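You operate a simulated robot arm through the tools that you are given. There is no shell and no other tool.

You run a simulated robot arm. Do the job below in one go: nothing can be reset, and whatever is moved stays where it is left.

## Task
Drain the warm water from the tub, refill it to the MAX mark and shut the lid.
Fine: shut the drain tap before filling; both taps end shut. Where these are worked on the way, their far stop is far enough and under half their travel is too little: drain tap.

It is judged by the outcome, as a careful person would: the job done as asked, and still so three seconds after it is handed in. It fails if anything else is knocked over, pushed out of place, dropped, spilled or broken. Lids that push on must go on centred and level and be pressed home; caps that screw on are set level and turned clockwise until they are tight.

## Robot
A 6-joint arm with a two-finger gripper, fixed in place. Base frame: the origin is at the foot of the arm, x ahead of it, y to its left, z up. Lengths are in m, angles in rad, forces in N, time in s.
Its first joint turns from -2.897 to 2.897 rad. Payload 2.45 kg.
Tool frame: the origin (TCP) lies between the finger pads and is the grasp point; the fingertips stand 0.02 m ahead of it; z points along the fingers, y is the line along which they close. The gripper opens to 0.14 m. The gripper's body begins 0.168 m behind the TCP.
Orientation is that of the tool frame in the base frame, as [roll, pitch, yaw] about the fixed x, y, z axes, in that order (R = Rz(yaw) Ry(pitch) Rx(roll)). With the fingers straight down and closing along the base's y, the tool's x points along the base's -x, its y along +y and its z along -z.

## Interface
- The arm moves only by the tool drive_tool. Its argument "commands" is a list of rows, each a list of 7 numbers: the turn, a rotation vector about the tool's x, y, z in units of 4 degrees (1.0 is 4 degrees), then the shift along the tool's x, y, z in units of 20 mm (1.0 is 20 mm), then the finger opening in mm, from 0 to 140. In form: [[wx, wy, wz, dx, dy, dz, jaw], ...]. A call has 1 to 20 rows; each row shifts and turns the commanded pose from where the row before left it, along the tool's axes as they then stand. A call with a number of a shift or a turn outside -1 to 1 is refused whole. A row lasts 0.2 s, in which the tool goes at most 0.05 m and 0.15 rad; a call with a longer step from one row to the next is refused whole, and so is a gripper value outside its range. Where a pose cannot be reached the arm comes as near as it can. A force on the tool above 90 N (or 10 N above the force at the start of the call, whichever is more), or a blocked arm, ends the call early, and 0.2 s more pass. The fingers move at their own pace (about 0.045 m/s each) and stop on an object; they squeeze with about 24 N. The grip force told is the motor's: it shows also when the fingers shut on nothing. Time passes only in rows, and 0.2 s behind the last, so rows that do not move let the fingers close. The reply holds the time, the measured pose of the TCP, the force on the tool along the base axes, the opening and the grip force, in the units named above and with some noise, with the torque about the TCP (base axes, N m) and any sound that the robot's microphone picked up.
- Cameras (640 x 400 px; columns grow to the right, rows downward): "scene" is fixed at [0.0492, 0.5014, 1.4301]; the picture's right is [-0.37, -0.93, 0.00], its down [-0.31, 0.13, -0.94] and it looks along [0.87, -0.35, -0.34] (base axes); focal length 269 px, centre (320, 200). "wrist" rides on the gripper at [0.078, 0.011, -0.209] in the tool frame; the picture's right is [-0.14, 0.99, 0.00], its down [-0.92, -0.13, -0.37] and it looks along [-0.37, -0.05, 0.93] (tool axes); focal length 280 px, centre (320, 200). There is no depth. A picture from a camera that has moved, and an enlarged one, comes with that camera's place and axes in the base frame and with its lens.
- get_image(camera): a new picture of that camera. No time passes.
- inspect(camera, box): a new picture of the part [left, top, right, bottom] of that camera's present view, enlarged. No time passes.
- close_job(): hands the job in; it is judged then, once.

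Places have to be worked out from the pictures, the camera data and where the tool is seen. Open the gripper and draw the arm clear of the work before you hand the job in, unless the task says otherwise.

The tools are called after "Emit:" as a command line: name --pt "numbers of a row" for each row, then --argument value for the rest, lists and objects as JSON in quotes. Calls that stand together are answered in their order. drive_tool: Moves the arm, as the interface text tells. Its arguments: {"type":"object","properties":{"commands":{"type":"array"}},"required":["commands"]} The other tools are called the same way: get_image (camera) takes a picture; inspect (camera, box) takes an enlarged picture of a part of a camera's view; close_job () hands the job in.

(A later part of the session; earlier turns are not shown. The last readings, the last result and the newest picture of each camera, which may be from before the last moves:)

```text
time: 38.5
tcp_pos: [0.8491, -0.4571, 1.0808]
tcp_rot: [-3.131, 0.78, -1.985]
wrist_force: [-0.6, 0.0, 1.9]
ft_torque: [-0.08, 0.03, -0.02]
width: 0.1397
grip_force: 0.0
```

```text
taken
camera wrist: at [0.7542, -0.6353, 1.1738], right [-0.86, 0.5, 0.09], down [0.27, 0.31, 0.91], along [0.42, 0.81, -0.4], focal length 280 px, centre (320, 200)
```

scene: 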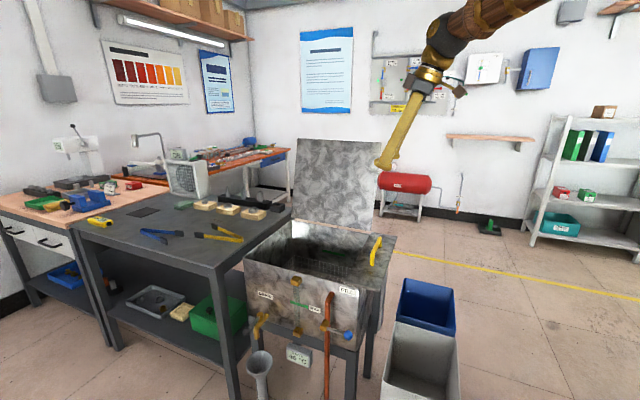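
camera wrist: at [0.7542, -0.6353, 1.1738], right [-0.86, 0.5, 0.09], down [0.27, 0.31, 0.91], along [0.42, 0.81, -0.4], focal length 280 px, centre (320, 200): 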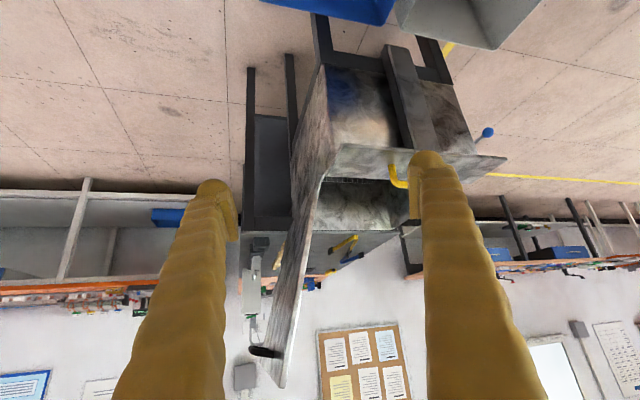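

There is something dark sticking out of the lid's outer face near its free edge, probably a handle. I'll enlarge it.

Emit:
inspect --camera "wrist" --box '[220, 130, 360, 400]'

Emit:
inspect --camera "wrist" --box '[230, 300, 330, 400]'

Emit:
inspect --camera "wrist" --box '[290, 40, 420, 200]'

```text
1.48 times, centred on (290, 265) of wrist
camera zoom: at [0.7542, -0.6353, 1.1738], right [-0.86, 0.5, 0.09], down [0.27, 0.31, 0.91], along [0.42, 0.81, -0.4], focal length 415 px, centre (364, 104)
```

zoom: 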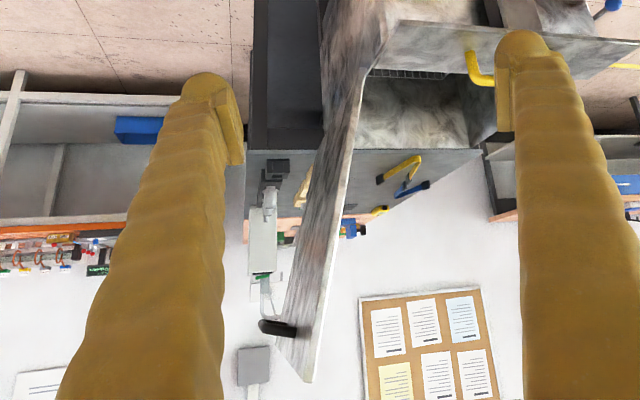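

```text
4.00 times, centred on (280, 350) of wrist
camera zoom: at [0.7542, -0.6353, 1.1738], right [-0.86, 0.5, 0.09], down [0.27, 0.31, 0.91], along [0.42, 0.81, -0.4], focal length 1122 px, centre (480, -400)
```

zoom: 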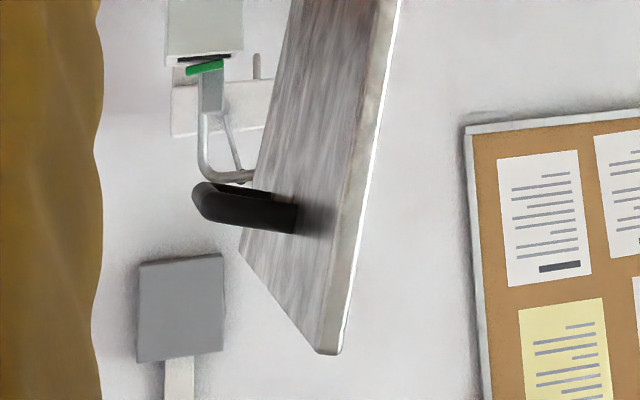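

```text
2.50 times, centred on (355, 120) of wrist
camera zoom: at [0.7542, -0.6353, 1.1738], right [-0.86, 0.5, 0.09], down [0.27, 0.31, 0.91], along [0.42, 0.81, -0.4], focal length 701 px, centre (232, 400)
```

zoom: 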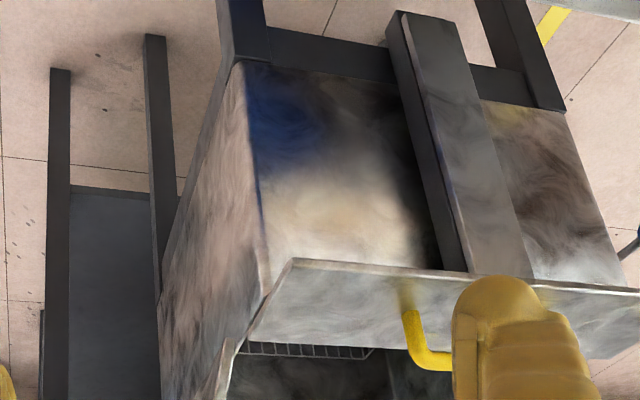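

The lid is the large plate, with a black bar handle on its outer face near the free edge; the narrow strip with the yellow handle can be left alone. Now I'll retrace my path to the drain tap to shut it.

Emit:
drive_tool --pt "0 0 0 -0.903 0.987 -0.67 140" --pt "0 0 0 -0.903 0.987 -0.67 140" --pt "0 0 0 -0.903 0.987 -0.67 140" --pt "0 0 0 -0.903 0.987 -0.67 140" --pt "0 0 0 -0.903 0.987 -0.67 140" --pt "0 0 0 -0.903 0.987 -0.67 140" --pt "0 0 0 -0.903 0.987 -0.67 140" --pt "0 0 0 -0.903 0.987 -0.67 140" --pt "0 0 0 -0.903 0.987 -0.67 140" --pt "0.707 0 0.707 0 0 0 140" --pt "0.707 0 0.707 0 0 0 140" --pt "0.707 0 0.707 0 0 0 140" --pt "0.707 0 0.707 0 0 0 140" --pt "0.707 0 0.707 0 0 0 140" --pt "0 1 0 0 0 0 140" --pt "0 1 0 0 0 0 140" --pt "0 1 0 0 0 0 140" --pt "0 1 0 0 0 0 140" --pt "0 1 0 0 0 0 140" --pt "0 1 0 0 0 0 140"

Emit:
drive_tool --pt "0 0 0 -0.907 1 0.345 140" --pt "0 0 0 -0.907 1 0.345 140" --pt "0 0 0 -0.907 1 0.345 140" --pt "0 0 0 -0.907 1 0.345 140" --pt "0 0 0 -0.907 1 0.345 140" --pt "0 0 0 -0.907 1 0.345 140" --pt "0 0 0 -0.907 1 0.345 140" --pt "0 0 0 -0.907 1 0.345 140" --pt "0 0 0 -0.907 1 0.345 140" --pt "0 0 0 -0.907 1 0.345 140" --pt "0 0 0 -0.907 1 0.345 140" --pt "0 0 0 -0.907 1 0.345 140" --pt "0 0 0 -0.907 1 0.345 140" --pt "0 0 0 -0.907 1 0.345 140"

Emit:
drive_tool --pt "0 0 0 -0.98 0.82 0.48 140" --pt "0 0 0 -0.98 0.82 0.48 140" --pt "0 0 0 -0.98 0.82 0.48 140" --pt "0 0 0 -0.98 0.82 0.48 140" --pt "0 0 0 -0.98 0.82 0.48 140" --pt "0 0 0 -0.98 0.82 0.48 140" --pt "0 0 0 -0.98 0.82 0.48 140" --pt "0 0 0 -0.98 0.82 0.48 140" --pt "0 0 0 -0.98 0.82 0.48 140" --pt "0 0 0 -0.98 0.82 0.48 140" --pt "0 0 0 -0.98 0.82 0.48 140" --pt "0 0 0 -0.98 0.82 0.48 140"

Emit:
get_image --camera "wrist"

Emit:
inspect --camera "scene" --box '[230, 220, 380, 390]'

```text
time: 42.7
tcp_pos: [0.6985, -0.3562, 1.2806]
tcp_rot: [-3.131, 0.363, -2.34]
wrist_force: [-0.1, -0.5, 0.3]
ft_torque: [0.05, 0.0, -0.02]
width: 0.1398
grip_force: 0.1
```

```text
time: 45.7
tcp_pos: [0.6861, 0.0326, 1.276]
tcp_rot: [-3.132, 0.366, -2.34]
wrist_force: [-0.2, -0.4, -1.0]
ft_torque: [-0.05, -0.02, 0.0]
width: 0.1399
grip_force: 0.0
```

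```text
time: 48.3
tcp_pos: [0.7252, 0.358, 1.2504]
tcp_rot: [-3.132, 0.365, -2.339]
wrist_force: [-0.3, 0.3, 0.7]
ft_torque: [-0.02, 0.03, 0.01]
width: 0.14
grip_force: 0.0
```

```text
taken
camera wrist: at [0.6151, 0.2627, 1.4176], right [-0.62, 0.78, 0.04], down [0.6, 0.44, 0.67], along [0.51, 0.44, -0.74], focal length 280 px, centre (320, 200)
```

wrist: 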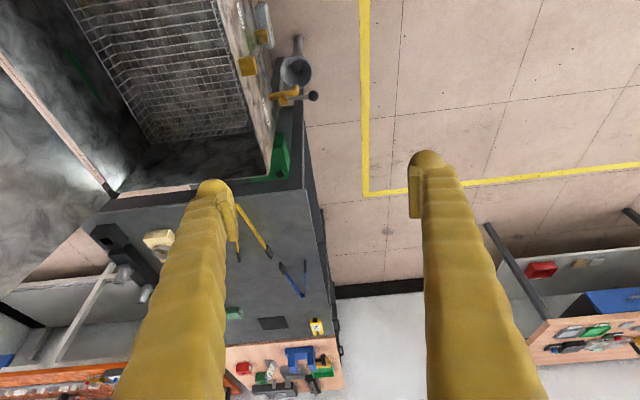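

```text
2.35 times, centred on (305, 305) of scene
camera zoom: at [0.0492, 0.5014, 1.4301], right [-0.37, -0.93, 0.0], down [-0.31, 0.13, -0.94], along [0.87, -0.35, -0.34], focal length 632 px, centre (355, -47)
```

zoom: 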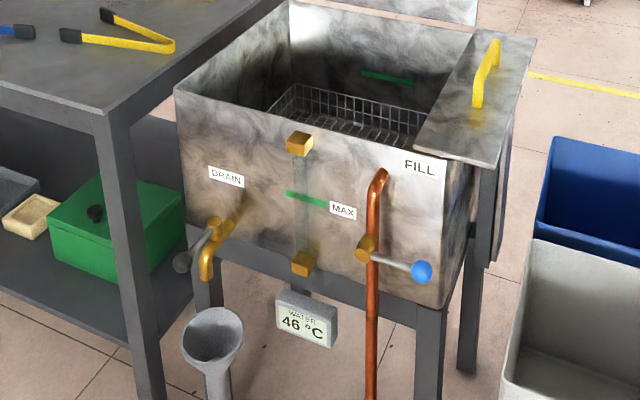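

The tub is empty and dripping has stopped. The lever sits at about 85° with its knob near (0.848, 0.468). I'll bring the inner finger down on the other (right) side of the lever, clear of the spout.

Emit:
drive_tool --pt "0 0 0 0.157 0.1137 0.99 140" --pt "0 0 0 0.157 0.1137 0.99 140" --pt "0 0 0 0.157 0.1137 0.99 140" --pt "0 0 0 0.157 0.1137 0.99 140" --pt "0 0 0 0.157 0.1137 0.99 140" --pt "0 0 0 0.157 0.1137 0.99 140" --pt "0 0 0 0.157 0.1137 0.99 140" --pt "0 0 0 0.157 0.1137 0.99 140" --pt "0 0 0 0.157 0.1137 0.99 140" --pt "0 0 0 0.157 0.1137 0.99 140" --pt "0 0 0 0.157 0.1137 0.99 140" --pt "0 0 0 0.157 0.1137 0.99 140" --pt "0 0 0 0.157 0.1137 0.99 140" --pt "0 0 0 0.157 0.1137 0.99 140" --pt "0 0 0 0.157 0.1137 0.99 140" --pt "0 0 0 0.157 0.1137 0.99 140" --pt "0 0 0 0.157 0.1137 0.99 140" --pt "0 0 0 0.157 0.1137 0.99 140" --pt "0 0 0 0.157 0.1137 0.99 140" --pt "0 0 0 0.157 0.1137 0.99 140"

Emit:
drive_tool --pt "0 0 0 0.157 0.1137 0.99 140" --pt "0 0 0 0.157 0.1137 0.99 140" --pt "0 0 0 0.157 0.1137 0.99 140" --pt "0 0 0 0.157 0.1137 0.99 140" --pt "0 0 0 0.157 0.1137 0.99 140" --pt "0 0 0 0.157 0.1137 0.99 140"

Emit:
get_image --camera "wrist"

Emit:
inspect --camera "scene" --box '[210, 230, 320, 370]'

```text
time: 52.5
tcp_pos: [0.7517, 0.4471, 0.8587]
tcp_rot: [-3.133, 0.365, -2.339]
wrist_force: [-0.9, 0.5, 0.3]
ft_torque: [0.0, -0.02, -0.01]
width: 0.1401
grip_force: 0.1
```

```text
time: 53.9
tcp_pos: [0.7633, 0.4725, 0.7417]
tcp_rot: [-3.132, 0.366, -2.339]
wrist_force: [1.1, 0.0, -0.3]
ft_torque: [-0.01, -0.01, -0.01]
width: 0.1399
grip_force: 0.0
```

```text
taken
camera wrist: at [0.6512, 0.377, 0.909], right [-0.62, 0.78, 0.04], down [0.6, 0.44, 0.67], along [0.51, 0.44, -0.74], focal length 280 px, centre (320, 200)
```

wrist: 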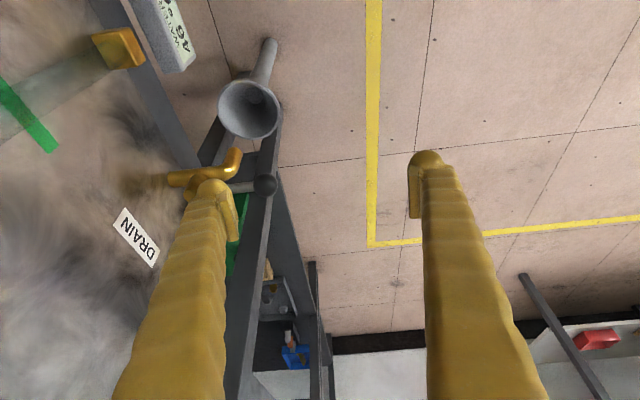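

```text
2.86 times, centred on (265, 300) of scene
camera zoom: at [0.0492, 0.5014, 1.4301], right [-0.37, -0.93, 0.0], down [-0.31, 0.13, -0.94], along [0.87, -0.35, -0.34], focal length 768 px, centre (477, -86)
```

zoom: 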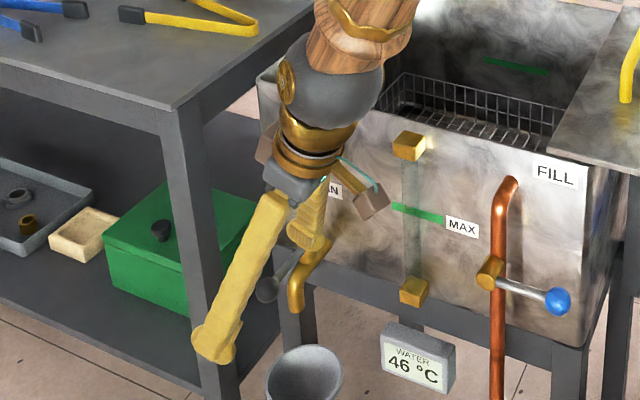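

The finger is on the right side of the lever. I'll lower it to lever height (TCP z≈0.66) and check before pushing.

Emit:
drive_tool --pt "0 0 0 0.3425 0.08 0.9625 140" --pt "0 0 0 0.3425 0.08 0.9625 140" --pt "0 0 0 0.3425 0.08 0.9625 140" --pt "0 0 0 0.3425 0.08 0.9625 140"

Emit:
get_image --camera "wrist"

Emit:
inspect --camera "scene" --box '[210, 230, 320, 370]'

```text
time: 54.9
tcp_pos: [0.7579, 0.4784, 0.6595]
tcp_rot: [-3.133, 0.362, -2.338]
wrist_force: [-0.5, 0.6, 0.2]
ft_torque: [0.0, 0.02, 0.03]
width: 0.1399
grip_force: 0.1
```

```text
taken
camera wrist: at [0.6464, 0.3816, 0.8264], right [-0.62, 0.78, 0.04], down [0.6, 0.44, 0.67], along [0.51, 0.44, -0.74], focal length 280 px, centre (320, 200)
```

wrist: 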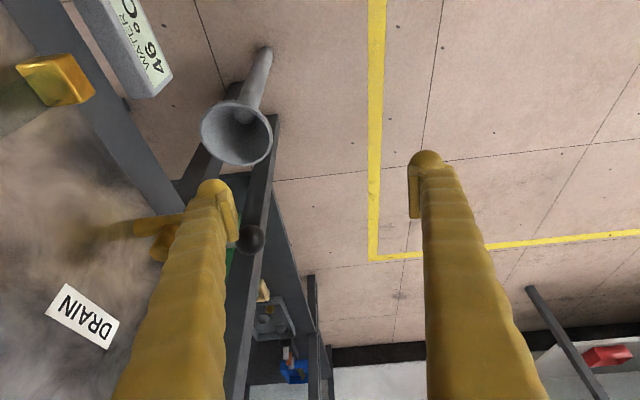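

```text
2.86 times, centred on (265, 300) of scene
camera zoom: at [0.0492, 0.5014, 1.4301], right [-0.37, -0.93, 0.0], down [-0.31, 0.13, -0.94], along [0.87, -0.35, -0.34], focal length 768 px, centre (477, -86)
```

zoom: 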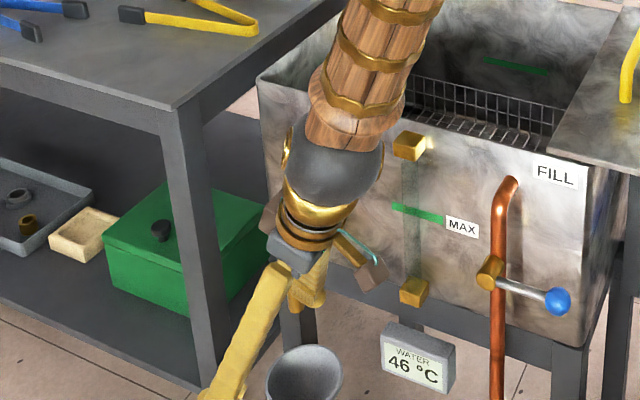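

The finger is clear of the spout and about 3 cm right of the lever. Now I'll sweep it around the arc to about 30° from shut.

Emit:
drive_tool --pt "0 0 0 -0.585 0 0.222 140" --pt "0 0 0 -0.585 0 0.222 140" --pt "0 0 0 -0.405 -0.072 0.153 140" --pt "0 0 0 -0.405 -0.072 0.153 140" --pt "0 0 0 -0.36 -0.18 0.136 140" --pt "0 0 0 -0.36 -0.18 0.136 140" --pt "0 0 0 -0.295 -0.265 0.112 140" --pt "0 0 0 -0.295 -0.265 0.112 140" --pt "0 0 0 -0.215 -0.325 0.082 140" --pt "0 0 0 -0.215 -0.325 0.082 140"

Emit:
get_image --camera "wrist"

Emit:
inspect --camera "scene" --box '[210, 230, 320, 370]'

```text
time: 57.1
tcp_pos: [0.8391, 0.5133, 0.6595]
tcp_rot: [-3.133, 0.364, -2.34]
wrist_force: [-1.5, 2.0, 9.2]
ft_torque: [-0.4, -0.55, 0.04]
width: 0.1396
grip_force: 0.0
```

```text
taken
camera wrist: at [0.7275, 0.417, 0.8266], right [-0.62, 0.78, 0.04], down [0.6, 0.44, 0.67], along [0.51, 0.44, -0.74], focal length 280 px, centre (320, 200)
```

wrist: 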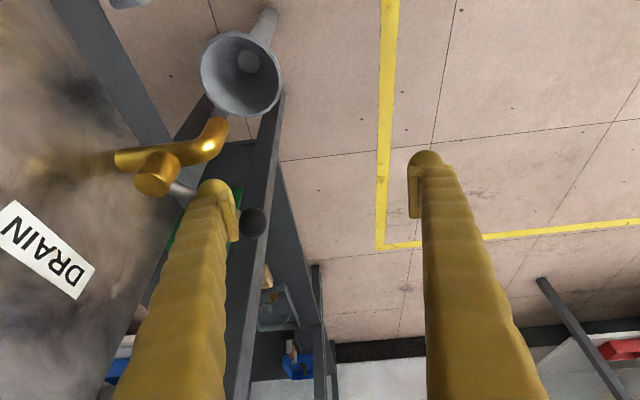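

```text
2.86 times, centred on (265, 300) of scene
camera zoom: at [0.0492, 0.5014, 1.4301], right [-0.37, -0.93, 0.0], down [-0.31, 0.13, -0.94], along [0.87, -0.35, -0.34], focal length 768 px, centre (477, -86)
```

zoom: 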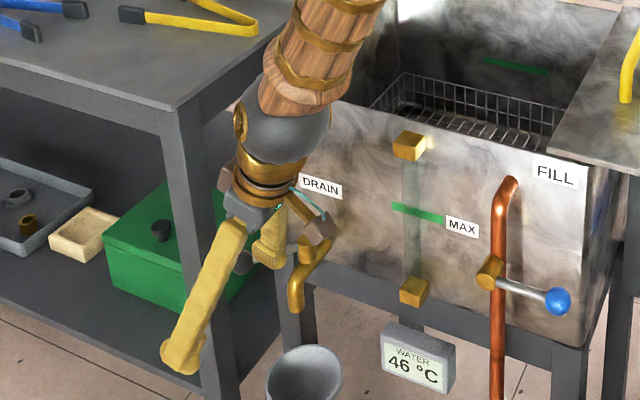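

There is a 9 N upward force, so the fingertip may be riding on the lever instead of pushing its side. I'll look closely.

Emit:
inspect --camera "wrist" --box '[110, 110, 290, 290]'

Emit:
inspect --camera "scene" --box '[265, 290, 325, 350]'

Emit:
inspect --camera "scene" --box '[270, 290, 345, 350]'

```text
2.22 times, centred on (200, 200) of wrist
camera zoom: at [0.7275, 0.417, 0.8266], right [-0.62, 0.78, 0.04], down [0.6, 0.44, 0.67], along [0.51, 0.44, -0.74], focal length 623 px, centre (587, 200)
```

zoom: 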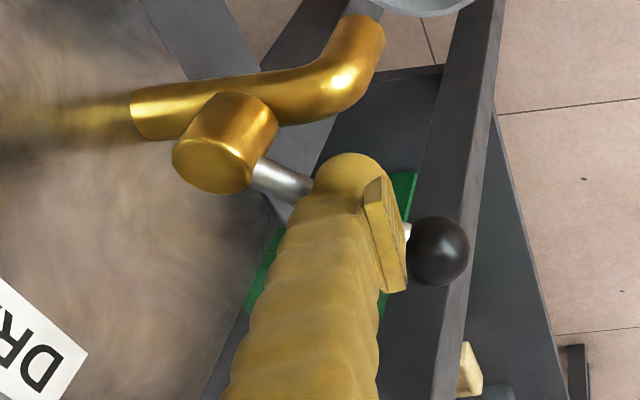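

```text
6.67 times, centred on (295, 320) of scene
camera zoom: at [0.0492, 0.5014, 1.4301], right [-0.37, -0.93, 0.0], down [-0.31, 0.13, -0.94], along [0.87, -0.35, -0.34], focal length 1791 px, centre (487, -600)
```

zoom: 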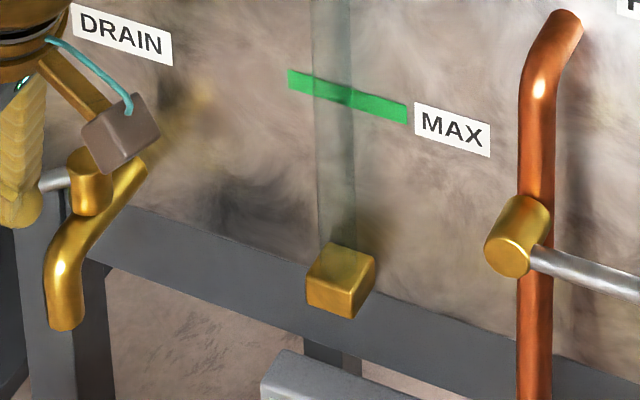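

```text
6.67 times, centred on (308, 320) of scene
camera zoom: at [0.0492, 0.5014, 1.4301], right [-0.37, -0.93, 0.0], down [-0.31, 0.13, -0.94], along [0.87, -0.35, -0.34], focal length 1791 px, centre (403, -600)
```

zoom: 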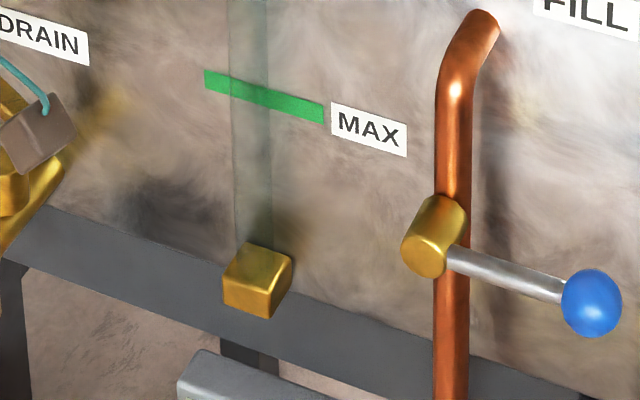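

I can't tell whether the tip is on top of the lever or in front of it. I'll back off 12 mm outward, lower 12 mm so the finger overlaps the lever properly, and re-check the force.

Emit:
drive_tool --pt "0 0 0 0 0.6 0 140" --pt "0 0 0 0.213 0 0.561 140" --pt "0 0 0 0 0 0 140"

Emit:
inspect --camera "wrist" --box '[110, 110, 290, 290]'

```text
time: 57.9
tcp_pos: [0.83, 0.5198, 0.648]
tcp_rot: [-3.132, 0.362, -2.339]
wrist_force: [0.0, -0.2, 0.9]
ft_torque: [0.0, 0.03, -0.03]
width: 0.1399
grip_force: 0.1
```

```text
2.22 times, centred on (200, 200) of wrist
camera zoom: at [0.7186, 0.4247, 0.8147], right [-0.62, 0.78, 0.04], down [0.6, 0.44, 0.67], along [0.51, 0.44, -0.74], focal length 623 px, centre (587, 200)
```

zoom: 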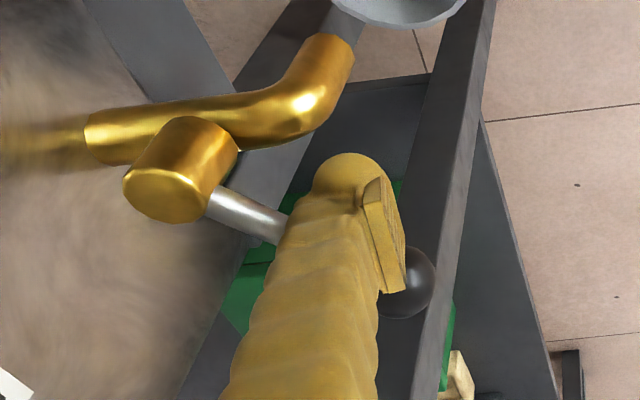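

The force is gone and the finger now reaches below the lever on its outer side. I'll continue the shutting sweep.

Emit:
drive_tool --pt "0 0 0 -0.159 -0.54 0.06 140" --pt "0 0 0 -0.11 -0.392 0.042 140" --pt "0 0 0 -0.11 -0.392 0.042 140"

Emit:
inspect --camera "wrist" --box '[110, 110, 290, 290]'

```text
time: 58.7
tcp_pos: [0.855, 0.5089, 0.6488]
tcp_rot: [-3.133, 0.364, -2.338]
wrist_force: [-2.4, 0.2, -0.1]
ft_torque: [0.03, -0.01, 0.03]
width: 0.1392
grip_force: 0.0
```

```text
2.22 times, centred on (200, 200) of wrist
camera zoom: at [0.7432, 0.4128, 0.815], right [-0.62, 0.78, 0.04], down [0.6, 0.44, 0.67], along [0.51, 0.44, -0.74], focal length 623 px, centre (587, 200)
```

zoom: 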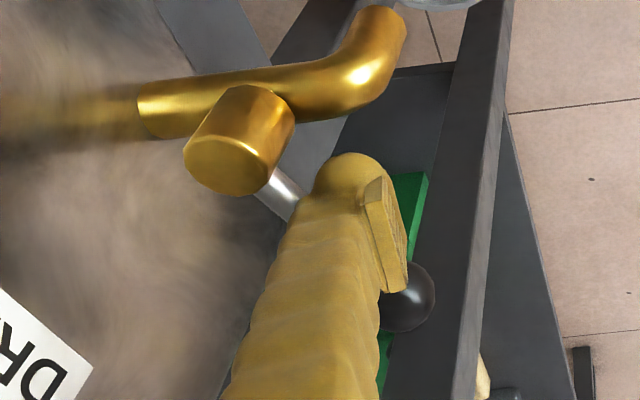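

The lever is following with little force. I'll continue in small steps toward the shut stop.

Emit:
drive_tool --pt "0 0 0 -0.042 -0.26 0.016 140" --pt "0 0 0 -0.042 -0.26 0.016 140" --pt "0 0 0 -0.015 -0.13 0.006 140"

Emit:
inspect --camera "wrist" --box '[110, 110, 290, 290]'

Emit:
inspect --camera "scene" --box '[210, 250, 320, 370]'

```text
time: 59.5
tcp_pos: [0.8642, 0.499, 0.6476]
tcp_rot: [-3.133, 0.362, -2.339]
wrist_force: [-1.6, 5.0, -0.3]
ft_torque: [0.01, 0.06, 0.19]
width: 0.1369
grip_force: 0.0
```

```text
2.22 times, centred on (200, 200) of wrist
camera zoom: at [0.7538, 0.4047, 0.8149], right [-0.62, 0.78, 0.04], down [0.6, 0.44, 0.67], along [0.51, 0.44, -0.74], focal length 623 px, centre (587, 200)
```

zoom: 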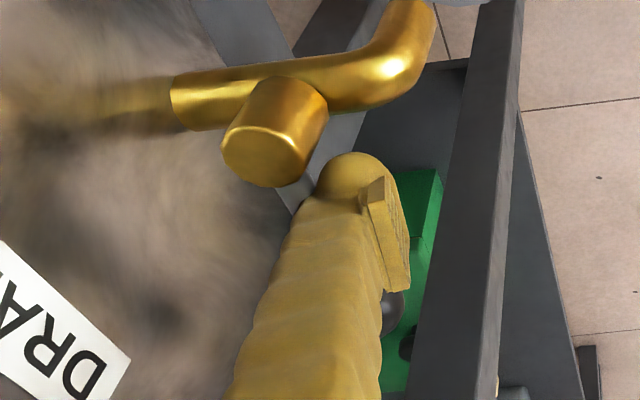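

```text
3.33 times, centred on (265, 310) of scene
camera zoom: at [0.0492, 0.5014, 1.4301], right [-0.37, -0.93, 0.0], down [-0.31, 0.13, -0.94], along [0.87, -0.35, -0.34], focal length 896 px, centre (503, -167)
```

zoom: 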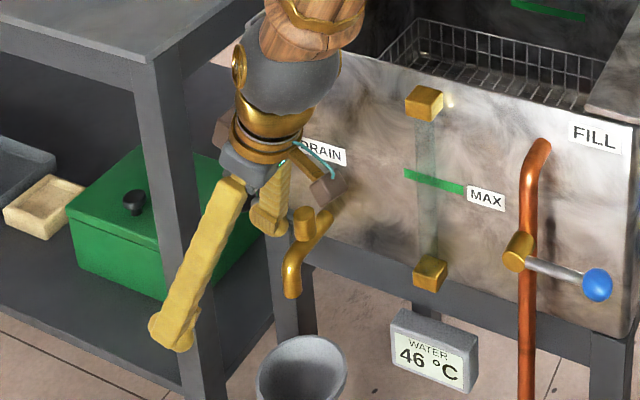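

The lever is about 5° from shut by my estimate. I'll push on in 2–3 mm steps until the reaction shows the stop.

Emit:
drive_tool --pt "0 0 0 0 -0.15 0 140" --pt "0 0 0 0 -0.1 0 140"

Emit:
inspect --camera "wrist" --box '[110, 110, 290, 290]'

```text
time: 60.1
tcp_pos: [0.8679, 0.4971, 0.6485]
tcp_rot: [-3.134, 0.364, -2.339]
wrist_force: [-16.7, 10.1, 8.3]
ft_torque: [-0.5, -0.43, -0.49]
width: 0.1299
grip_force: 0.1
```

```text
2.22 times, centred on (200, 200) of wrist
camera zoom: at [0.7572, 0.4015, 0.8154], right [-0.62, 0.78, 0.04], down [0.6, 0.44, 0.67], along [0.51, 0.44, -0.74], focal length 623 px, centre (587, 200)
```

zoom: 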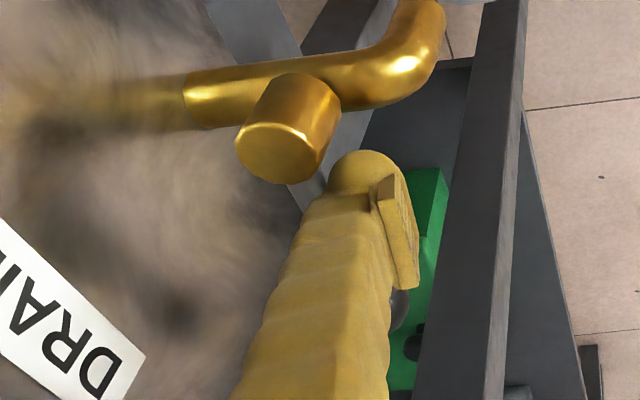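

The finger no longer advances while the force builds to about 20 N, so the lever is at its stop. I'll back off outward, rise, and check the lever's angle.

Emit:
drive_tool --pt "0 0 0 0 0.5 0 140" --pt "0 0 0 0 0.75 0 140" --pt "0 0 0 0 0.75 0 140" --pt "0 0 0 -0.355 0.2 -0.935 140" --pt "0 0 0 -0.355 0.2 -0.935 140" --pt "0 0 0 -0.355 0.2 -0.935 140" --pt "0 0 0 -0.355 0 -0.935 140" --pt "0 0 0 -0.355 0 -0.935 140" --pt "0 0 0 -0.355 0 -0.935 140" --pt "0 0 0 -0.355 0 -0.935 140" --pt "0 0 0 -0.355 0 -0.935 140" --pt "0 0 0 -0.355 0 -0.935 140" --pt "0 0 0 -0.355 0 -0.935 140" --pt "0 0 0 -0.355 0 -0.935 140"

Emit:
get_image --camera "wrist"

Emit:
inspect --camera "scene" --box '[240, 270, 300, 370]'

```text
time: 63.1
tcp_pos: [0.8314, 0.5353, 0.8686]
tcp_rot: [-3.132, 0.363, -2.34]
wrist_force: [-0.1, 0.2, -0.1]
ft_torque: [-0.01, -0.02, -0.01]
width: 0.1402
grip_force: 0.1
```

```text
taken
camera wrist: at [0.7185, 0.4392, 1.0352], right [-0.62, 0.78, 0.04], down [0.6, 0.44, 0.67], along [0.51, 0.44, -0.74], focal length 280 px, centre (320, 200)
```

wrist: 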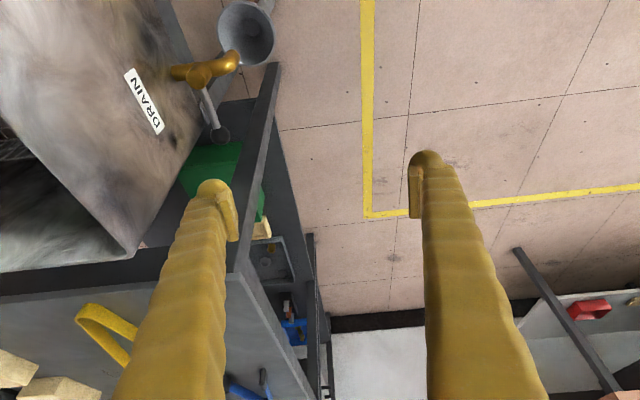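

```text
4.00 times, centred on (270, 320) of scene
camera zoom: at [0.0492, 0.5014, 1.4301], right [-0.37, -0.93, 0.0], down [-0.31, 0.13, -0.94], along [0.87, -0.35, -0.34], focal length 1075 px, centre (520, -280)
```

zoom: 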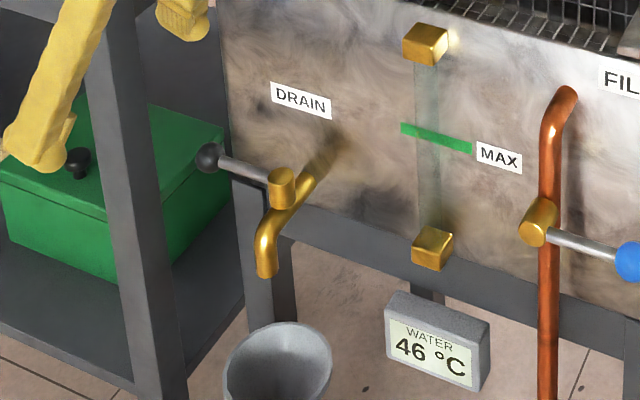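

The knob is back at exactly its starting pixel, so the drain is shut. Next is the fill tap: hub near (0.692, 0.229, 0.726), knob near (0.634, 0.171, 0.726), turning about an axis out of the wall. I'll move in front of it and turn the tool so the fingers point at it from the front and above, one above the lever and one below.

Emit:
drive_tool --pt "0 0 0 0.744 0.387 -0.97 140" --pt "0 0 0 0.744 0.387 -0.97 140" --pt "0 0 0 0.744 0.387 -0.97 140" --pt "0 0 0 0.744 0.387 -0.97 140" --pt "0 0 0 0.744 0.387 -0.97 140" --pt "0 0 0 0.744 0.387 -0.97 140" --pt "0 0 0 0.744 0.387 -0.97 140" --pt "0 0 0 0.744 0.387 -0.97 140" --pt "0 0 0 0.744 0.387 -0.97 140" --pt "0 0 0 0.744 0.387 -0.97 140" --pt "0 0 0 0.744 0.387 -0.97 140" --pt "0 0 0 0.744 0.387 -0.97 140" --pt "0 0 0 0.744 0.387 -0.97 140" --pt "0 0 0 0.744 0.387 -0.97 140"

Emit:
drive_tool --pt "0 0.867 0 0 0 0 110" --pt "0 0.867 0 0 0 0 110" --pt "0 0.867 0 0 0 0 110" --pt "0 0.867 0 0 0 0 110" --pt "0 0.867 0 0 0 0 110" --pt "0 0.867 0 0 0 0 110" --pt "0 0 -1 0 0 0 100" --pt "0 0 -1 0 0 0 100" --pt "0 0 -1 0 0 0 100" --pt "0 0 -1 0 0 0 100" --pt "0 0 -1 0 0 0 100" --pt "0 0 -1 0 0 0 100"

Emit:
drive_tool --pt "1 0 0 0 0 0 80" --pt "1 0 0 0 0 0 80" --pt "1 0 0 0 0 0 80" --pt "1 0 0 0 0 0 80" --pt "1 0 0 0 0 0 80" --pt "1 0 0 0 0 0 80" --pt "1 0 0 0 0 0 80" --pt "1 0 0 0 0 0 80" --pt "1 0 0 0 0 0 80" --pt "1 0 0 0 0 0 80" --pt "1 0 0 0 0 0 80" --pt "1 0 0 0 0 0 80" --pt "1 0 0 0 0 0 80" --pt "1 0 0 0 0 0 80"

Emit:
get_image --camera "wrist"

Emit:
get_image --camera "scene"

```text
time: 66.1
tcp_pos: [0.5499, 0.4013, 1.0442]
tcp_rot: [-3.134, 0.362, -2.341]
wrist_force: [-0.1, -0.5, -0.4]
ft_torque: [0.01, -0.01, 0.03]
width: 0.1399
grip_force: 0.0
```

```text
time: 68.7
tcp_pos: [0.5486, 0.4006, 1.046]
tcp_rot: [-3.135, -0.004, -1.924]
wrist_force: [0.1, 0.6, 0.1]
ft_torque: [-0.01, 0.02, 0.02]
width: 0.1
grip_force: 0.0
```

```text
time: 71.7
tcp_pos: [0.5545, 0.3947, 1.0449]
tcp_rot: [-2.156, -0.005, -1.936]
wrist_force: [0.3, 0.4, -0.5]
ft_torque: [0.02, 0.0, 0.01]
width: 0.08
grip_force: 0.2
```

```text
taken
camera wrist: at [0.3578, 0.3887, 1.1512], right [-0.46, 0.32, -0.83], down [0.11, 0.95, 0.31], along [0.88, 0.05, -0.47], focal length 280 px, centre (320, 200)
```

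wrist: 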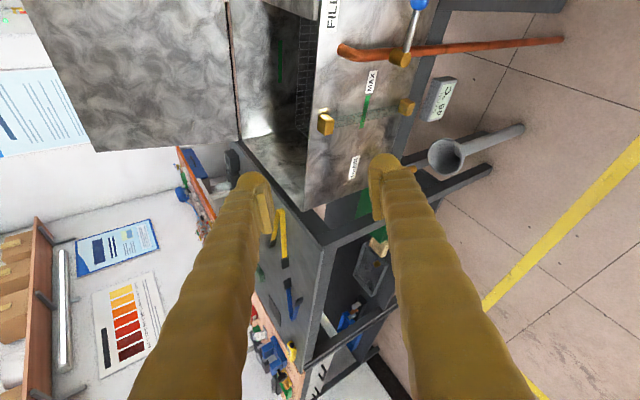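

```text
taken
```

scene: 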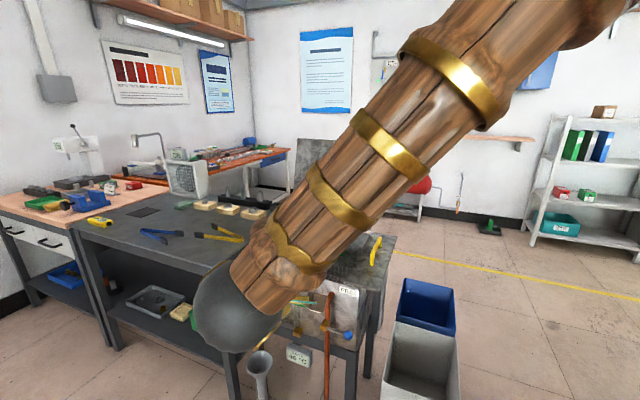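

The tool is oriented well: pointing toward the tap from the front and above, with one finger to go above the lever and one below. I'll move to a standoff 10 cm back from the lever.

Emit:
drive_tool --pt "0 0 0 0.655 0.785 0.989 80" --pt "0 0 0 0.655 0.785 0.989 80" --pt "0 0 0 0.655 0.785 0.989 80" --pt "0 0 0 0.655 0.785 0.989 80" --pt "0 0 0 0.655 0.785 0.989 80" --pt "0 0 0 0.655 0.785 0.989 80" --pt "0 0 0 0.655 0.785 0.989 80" --pt "0 0 0 0.655 0.785 0.989 80" --pt "0 0 0 0.655 0.785 0.989 80" --pt "0 0 0 0.655 0.785 0.989 80" --pt "0 0 0 0.655 0.785 0.989 80"

Emit:
get_image --camera "wrist"

Emit:
get_image --camera "scene"

```text
time: 74.1
tcp_pos: [0.5935, 0.2508, 0.7856]
tcp_rot: [-2.156, -0.005, -1.924]
wrist_force: [-0.1, -0.5, 0.2]
ft_torque: [-0.01, 0.0, 0.0]
width: 0.0801
grip_force: 0.1
out of reach, approached as far as the arm can: row 10, 11
```

```text
taken
camera wrist: at [0.3978, 0.2412, 0.8919], right [-0.47, 0.32, -0.83], down [0.1, 0.95, 0.31], along [0.88, 0.06, -0.47], focal length 280 px, centre (320, 200)
```

wrist: 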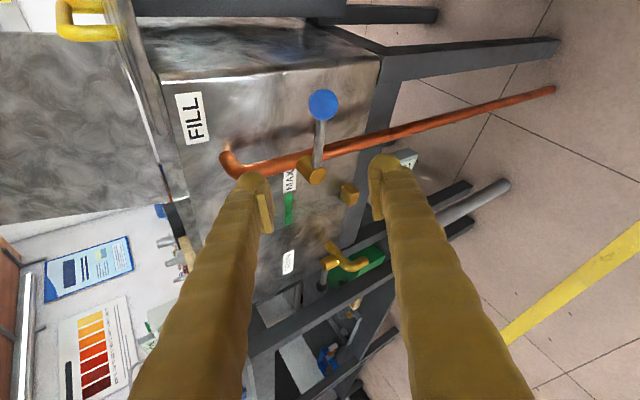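

```text
taken
```

scene: 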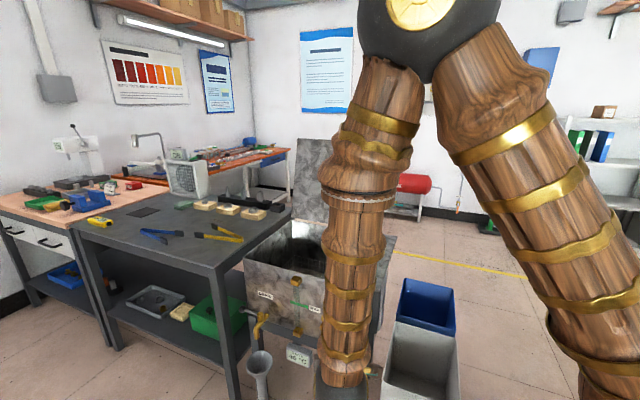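

The tool is just at the inner reach limit here, so I'll turn it 20° about the vertical toward the wall, which moves the wrist outward. The lever already sits between the two fingers in the picture.

Emit:
drive_tool --pt "0 0.834 0.552 0 0 0 80" --pt "0 0.834 0.552 0 0 0 80" --pt "0 0.834 0.552 0 0 0 80" --pt "0 0.834 0.552 0 0 0 80" --pt "0 0.834 0.552 0 0 0 80" --pt "0 0 0 0 0 0 80"

Emit:
get_image --camera "wrist"

```text
time: 75.5
tcp_pos: [0.5931, 0.2513, 0.7858]
tcp_rot: [-2.156, -0.004, -2.275]
wrist_force: [-0.3, -0.4, -0.1]
ft_torque: [0.01, 0.02, -0.02]
width: 0.0801
grip_force: 0.1
```

```text
taken
camera wrist: at [0.4055, 0.3092, 0.8904], right [-0.33, 0.46, -0.83], down [0.41, 0.86, 0.31], along [0.85, -0.24, -0.47], focal length 280 px, centre (320, 200)
```

wrist: 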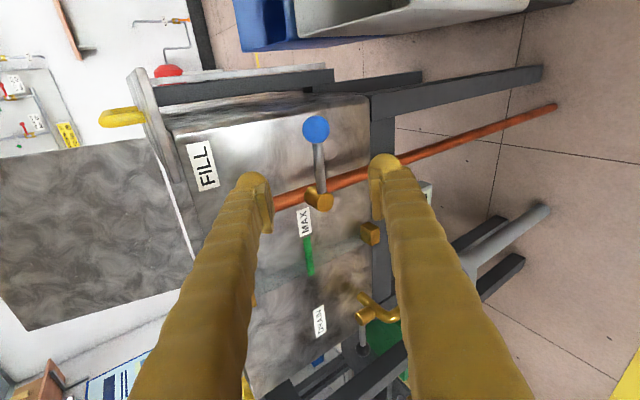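

The lever is between the fingers, and this view puts the hub at (0.690, 0.228, 0.73) and the knob at (0.634, 0.169, 0.728). I'll advance 9 cm along the fingers to straddle the lever.

Emit:
drive_tool --pt "0 0 0 0.057 0 0.95 80" --pt "0 0 0 0.057 0 0.95 80" --pt "0 0 0 0.057 0 0.95 80" --pt "0 0 0 0.057 0 0.95 80" --pt "0 0 0 0.057 0 0.95 80"

Emit:
get_image --camera "wrist"

Emit:
get_image --camera "scene"

```text
time: 76.7
tcp_pos: [0.6508, 0.1956, 0.7324]
tcp_rot: [-2.156, -0.003, -2.274]
wrist_force: [0.5, -0.8, 0.6]
ft_torque: [-0.01, 0.05, 0.01]
width: 0.0799
grip_force: 0.1
```

```text
taken
camera wrist: at [0.4631, 0.2532, 0.838], right [-0.33, 0.46, -0.83], down [0.41, 0.86, 0.31], along [0.85, -0.24, -0.47], focal length 280 px, centre (320, 200)
```

wrist: 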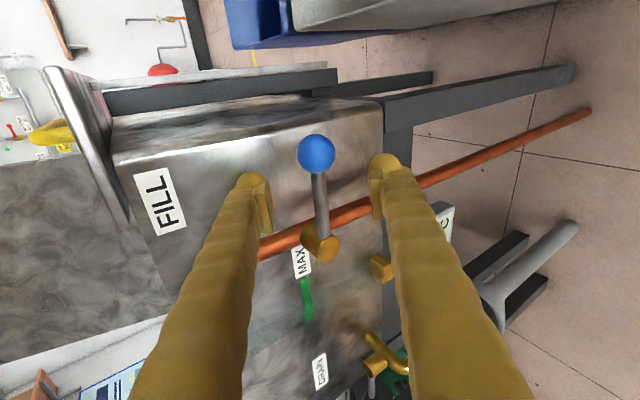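

```text
taken
```

scene: 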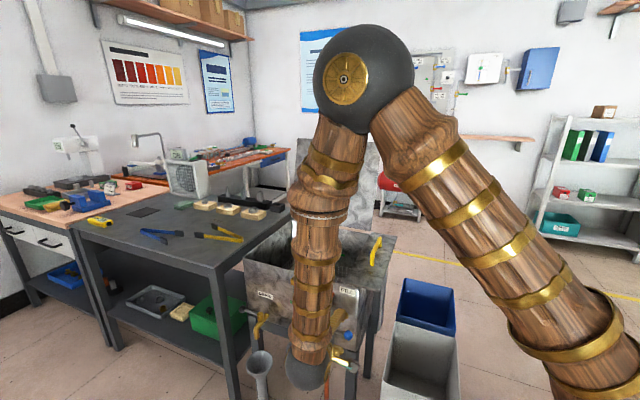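

The fingers straddle the lever, and the MAX band and the gauge's lower block are visible between them. I'll test the downward direction: move down 36 mm to near contact, then small steps while watching the force.

Emit:
drive_tool --pt "0 0 0 0 0.5 0.331 80" --pt "0 0 0 0 0.5 0.331 80" --pt "0 0 0 0 0.5 0.331 80" --pt "0 0 0 0 0.2 0.132 80"

Emit:
drive_tool --pt "0 0 0 0 0.2 0.132 80"

Emit:
drive_tool --pt "0 0 0 0 0.2 0.132 80"

Emit:
get_image --camera "wrist"

```text
time: 77.7
tcp_pos: [0.6492, 0.1948, 0.6919]
tcp_rot: [-2.156, -0.003, -2.273]
wrist_force: [1.0, -1.3, 1.4]
ft_torque: [0.09, 0.03, -0.02]
width: 0.0818
grip_force: 1.3
```

```text
time: 78.1
tcp_pos: [0.6495, 0.1949, 0.6873]
tcp_rot: [-2.155, -0.002, -2.273]
wrist_force: [1.8, -1.8, 1.6]
ft_torque: [0.08, 0.04, -0.01]
width: 0.0815
grip_force: 1.6
```

```text
time: 78.5
tcp_pos: [0.65, 0.1936, 0.683]
tcp_rot: [-2.155, -0.005, -2.275]
wrist_force: [1.1, -2.3, 2.2]
ft_torque: [0.05, -0.06, -0.01]
width: 0.0811
grip_force: 1.3
```

```text
taken
camera wrist: at [0.4614, 0.2529, 0.7879], right [-0.33, 0.46, -0.83], down [0.41, 0.86, 0.31], along [0.85, -0.24, -0.47], focal length 280 px, centre (320, 200)
```

wrist: 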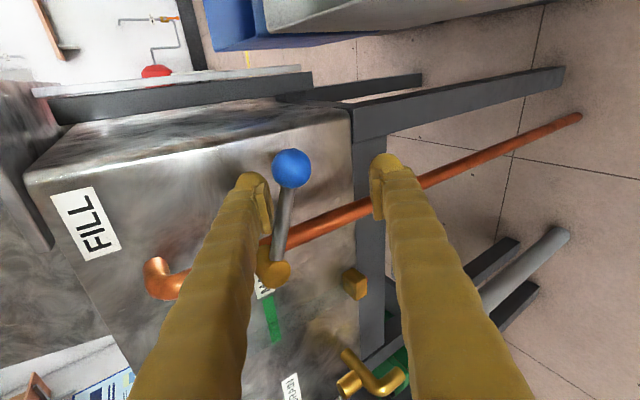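

The lever follows downward with only about 3 N, so down is the opening direction. I'll keep pushing down in small steps and watch for water.

Emit:
drive_tool --pt "0 0 0 0 0.25 0.166 80" --pt "0 0 0 0 0.25 0.166 80"

Emit:
get_image --camera "wrist"

Emit:
inspect --camera "scene" --box '[230, 220, 400, 390]'

```text
time: 79.1
tcp_pos: [0.6496, 0.1945, 0.6685]
tcp_rot: [-2.154, -0.003, -2.275]
wrist_force: [0.2, -1.1, 0.2]
ft_torque: [0.04, -0.03, 0.03]
width: 0.0806
grip_force: 0.7
```

```text
taken
camera wrist: at [0.462, 0.253, 0.7751], right [-0.33, 0.46, -0.83], down [0.42, 0.86, 0.31], along [0.85, -0.24, -0.47], focal length 280 px, centre (320, 200)
```

wrist: 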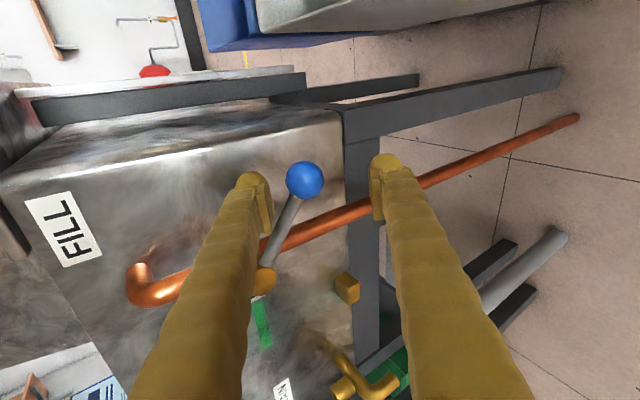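

```text
2.35 times, centred on (315, 305) of scene
camera zoom: at [0.0492, 0.5014, 1.4301], right [-0.37, -0.93, 0.0], down [-0.31, 0.13, -0.94], along [0.87, -0.35, -0.34], focal length 632 px, centre (332, -47)
```

zoom: 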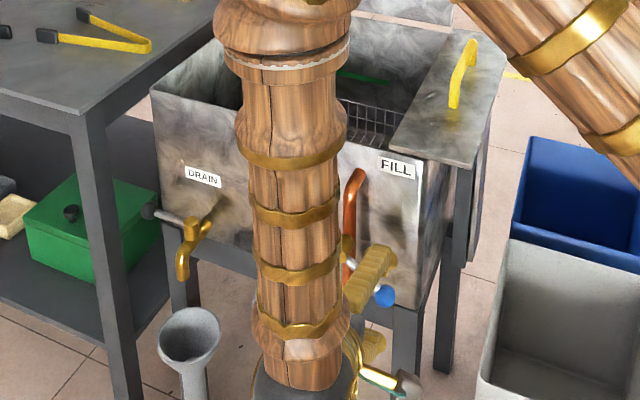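

The lever is about 38° down now. I'll wait about a second and look for water on the gauge and in the tub.

Emit:
drive_tool --pt "0 0 0 0 0 0 80" --pt "0 0 0 0 0 0 80" --pt "0 0 0 0 0 0 80" --pt "0 0 0 0 0 0 80"

Emit:
inspect --camera "wrist" --box '[200, 240, 400, 400]'

Emit:
inspect --camera "scene" --box '[270, 220, 400, 350]'

```text
time: 80.1
tcp_pos: [0.6505, 0.1943, 0.6694]
tcp_rot: [-2.156, -0.005, -2.272]
wrist_force: [0.3, 0.5, 0.2]
ft_torque: [-0.03, -0.02, -0.03]
width: 0.0798
grip_force: 0.0
```

```text
2.50 times, centred on (300, 320) of wrist
camera zoom: at [0.4621, 0.2531, 0.7753], right [-0.33, 0.46, -0.83], down [0.41, 0.86, 0.31], along [0.85, -0.24, -0.47], focal length 701 px, centre (370, -100)
```

zoom: 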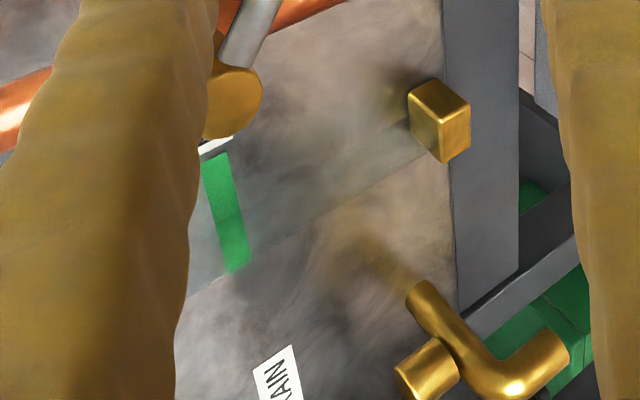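

```text
3.08 times, centred on (335, 285) of scene
camera zoom: at [0.0492, 0.5014, 1.4301], right [-0.37, -0.93, 0.0], down [-0.31, 0.13, -0.94], along [0.87, -0.35, -0.34], focal length 827 px, centre (274, -62)
```

zoom: 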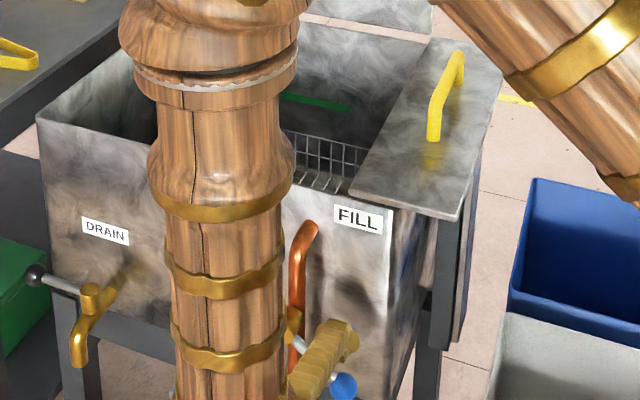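

The gauge tube between the lower block and the MAX band is in clear view, but no float is showing yet. I'll wait a bit more to see whether water is coming in.

Emit:
drive_tool --pt "0 0 0 0 0 0 80" --pt "0 0 0 0 0 0 80" --pt "0 0 0 0 0 0 80" --pt "0 0 0 0 0 0 80" --pt "0 0 0 0 0 0 80" --pt "0 0 0 0 0 0 80"

Emit:
inspect --camera "wrist" --box '[200, 240, 400, 400]'

Emit:
inspect --camera "scene" --box '[310, 230, 370, 290]'

```text
time: 81.5
tcp_pos: [0.6504, 0.194, 0.6687]
tcp_rot: [-2.157, -0.003, -2.272]
wrist_force: [0.0, -0.6, -0.4]
ft_torque: [-0.02, 0.01, 0.06]
width: 0.0801
grip_force: 0.0
```

```text
2.50 times, centred on (300, 320) of wrist
camera zoom: at [0.4621, 0.2531, 0.7753], right [-0.33, 0.46, -0.83], down [0.41, 0.86, 0.31], along [0.85, -0.24, -0.47], focal length 701 px, centre (370, -100)
```

zoom: 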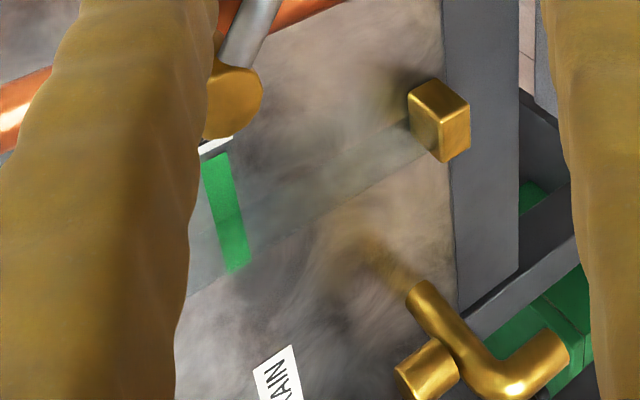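

```text
6.67 times, centred on (340, 260) of scene
camera zoom: at [0.0492, 0.5014, 1.4301], right [-0.37, -0.93, 0.0], down [-0.31, 0.13, -0.94], along [0.87, -0.35, -0.34], focal length 1791 px, centre (187, -200)
```

zoom: 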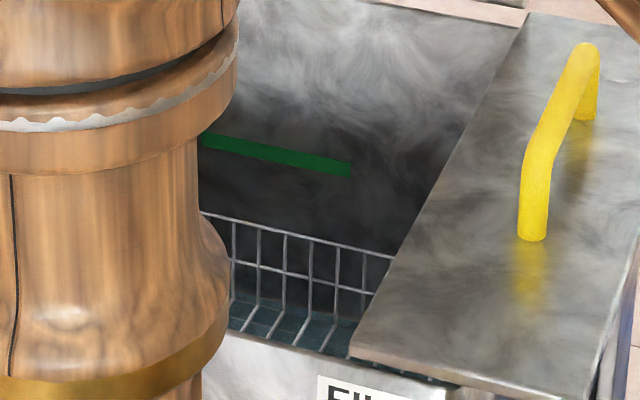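

Water is starting to cover the tub floor, so the fill is running. While it fills I'll shift the tool so the lower finger sits just under the lever, ready to shut it quickly.

Emit:
drive_tool --pt "0 0 0 -0.02 -0.6 0 80" --pt "0 0 0 -0.02 -0.6 0 80" --pt "0 0 0 0 -0.5 0 80"

Emit:
get_image --camera "wrist"

Emit:
inspect --camera "scene" --box '[310, 230, 370, 290]'

```text
time: 82.3
tcp_pos: [0.6648, 0.1846, 0.6988]
tcp_rot: [-2.156, -0.004, -2.273]
wrist_force: [-1.6, 1.4, -0.5]
ft_torque: [0.01, 0.02, 0.01]
width: 0.081
grip_force: 0.8
```

```text
taken
camera wrist: at [0.4768, 0.2427, 0.8048], right [-0.33, 0.46, -0.83], down [0.41, 0.86, 0.31], along [0.85, -0.24, -0.47], focal length 280 px, centre (320, 200)
```

wrist: 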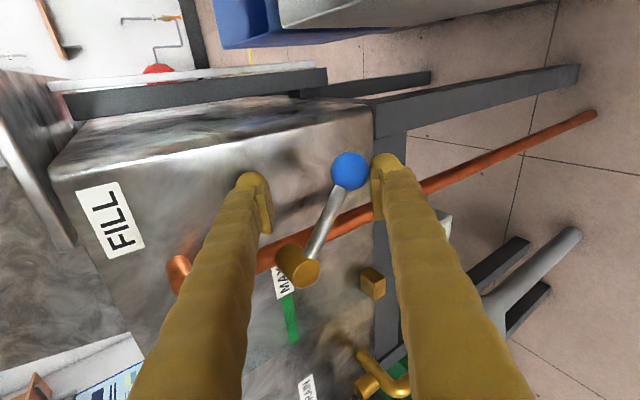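

```text
6.67 times, centred on (340, 260) of scene
camera zoom: at [0.0492, 0.5014, 1.4301], right [-0.37, -0.93, 0.0], down [-0.31, 0.13, -0.94], along [0.87, -0.35, -0.34], focal length 1791 px, centre (187, -200)
```

zoom: 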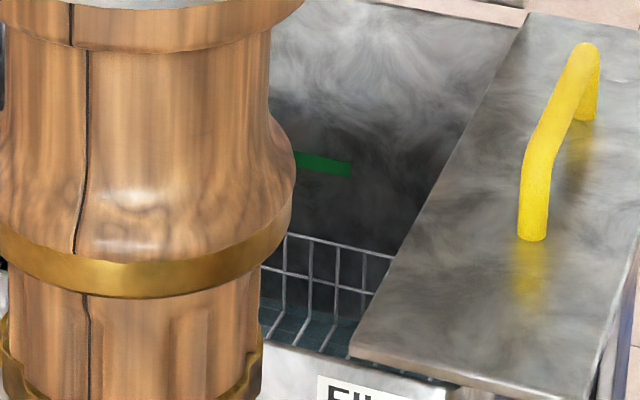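

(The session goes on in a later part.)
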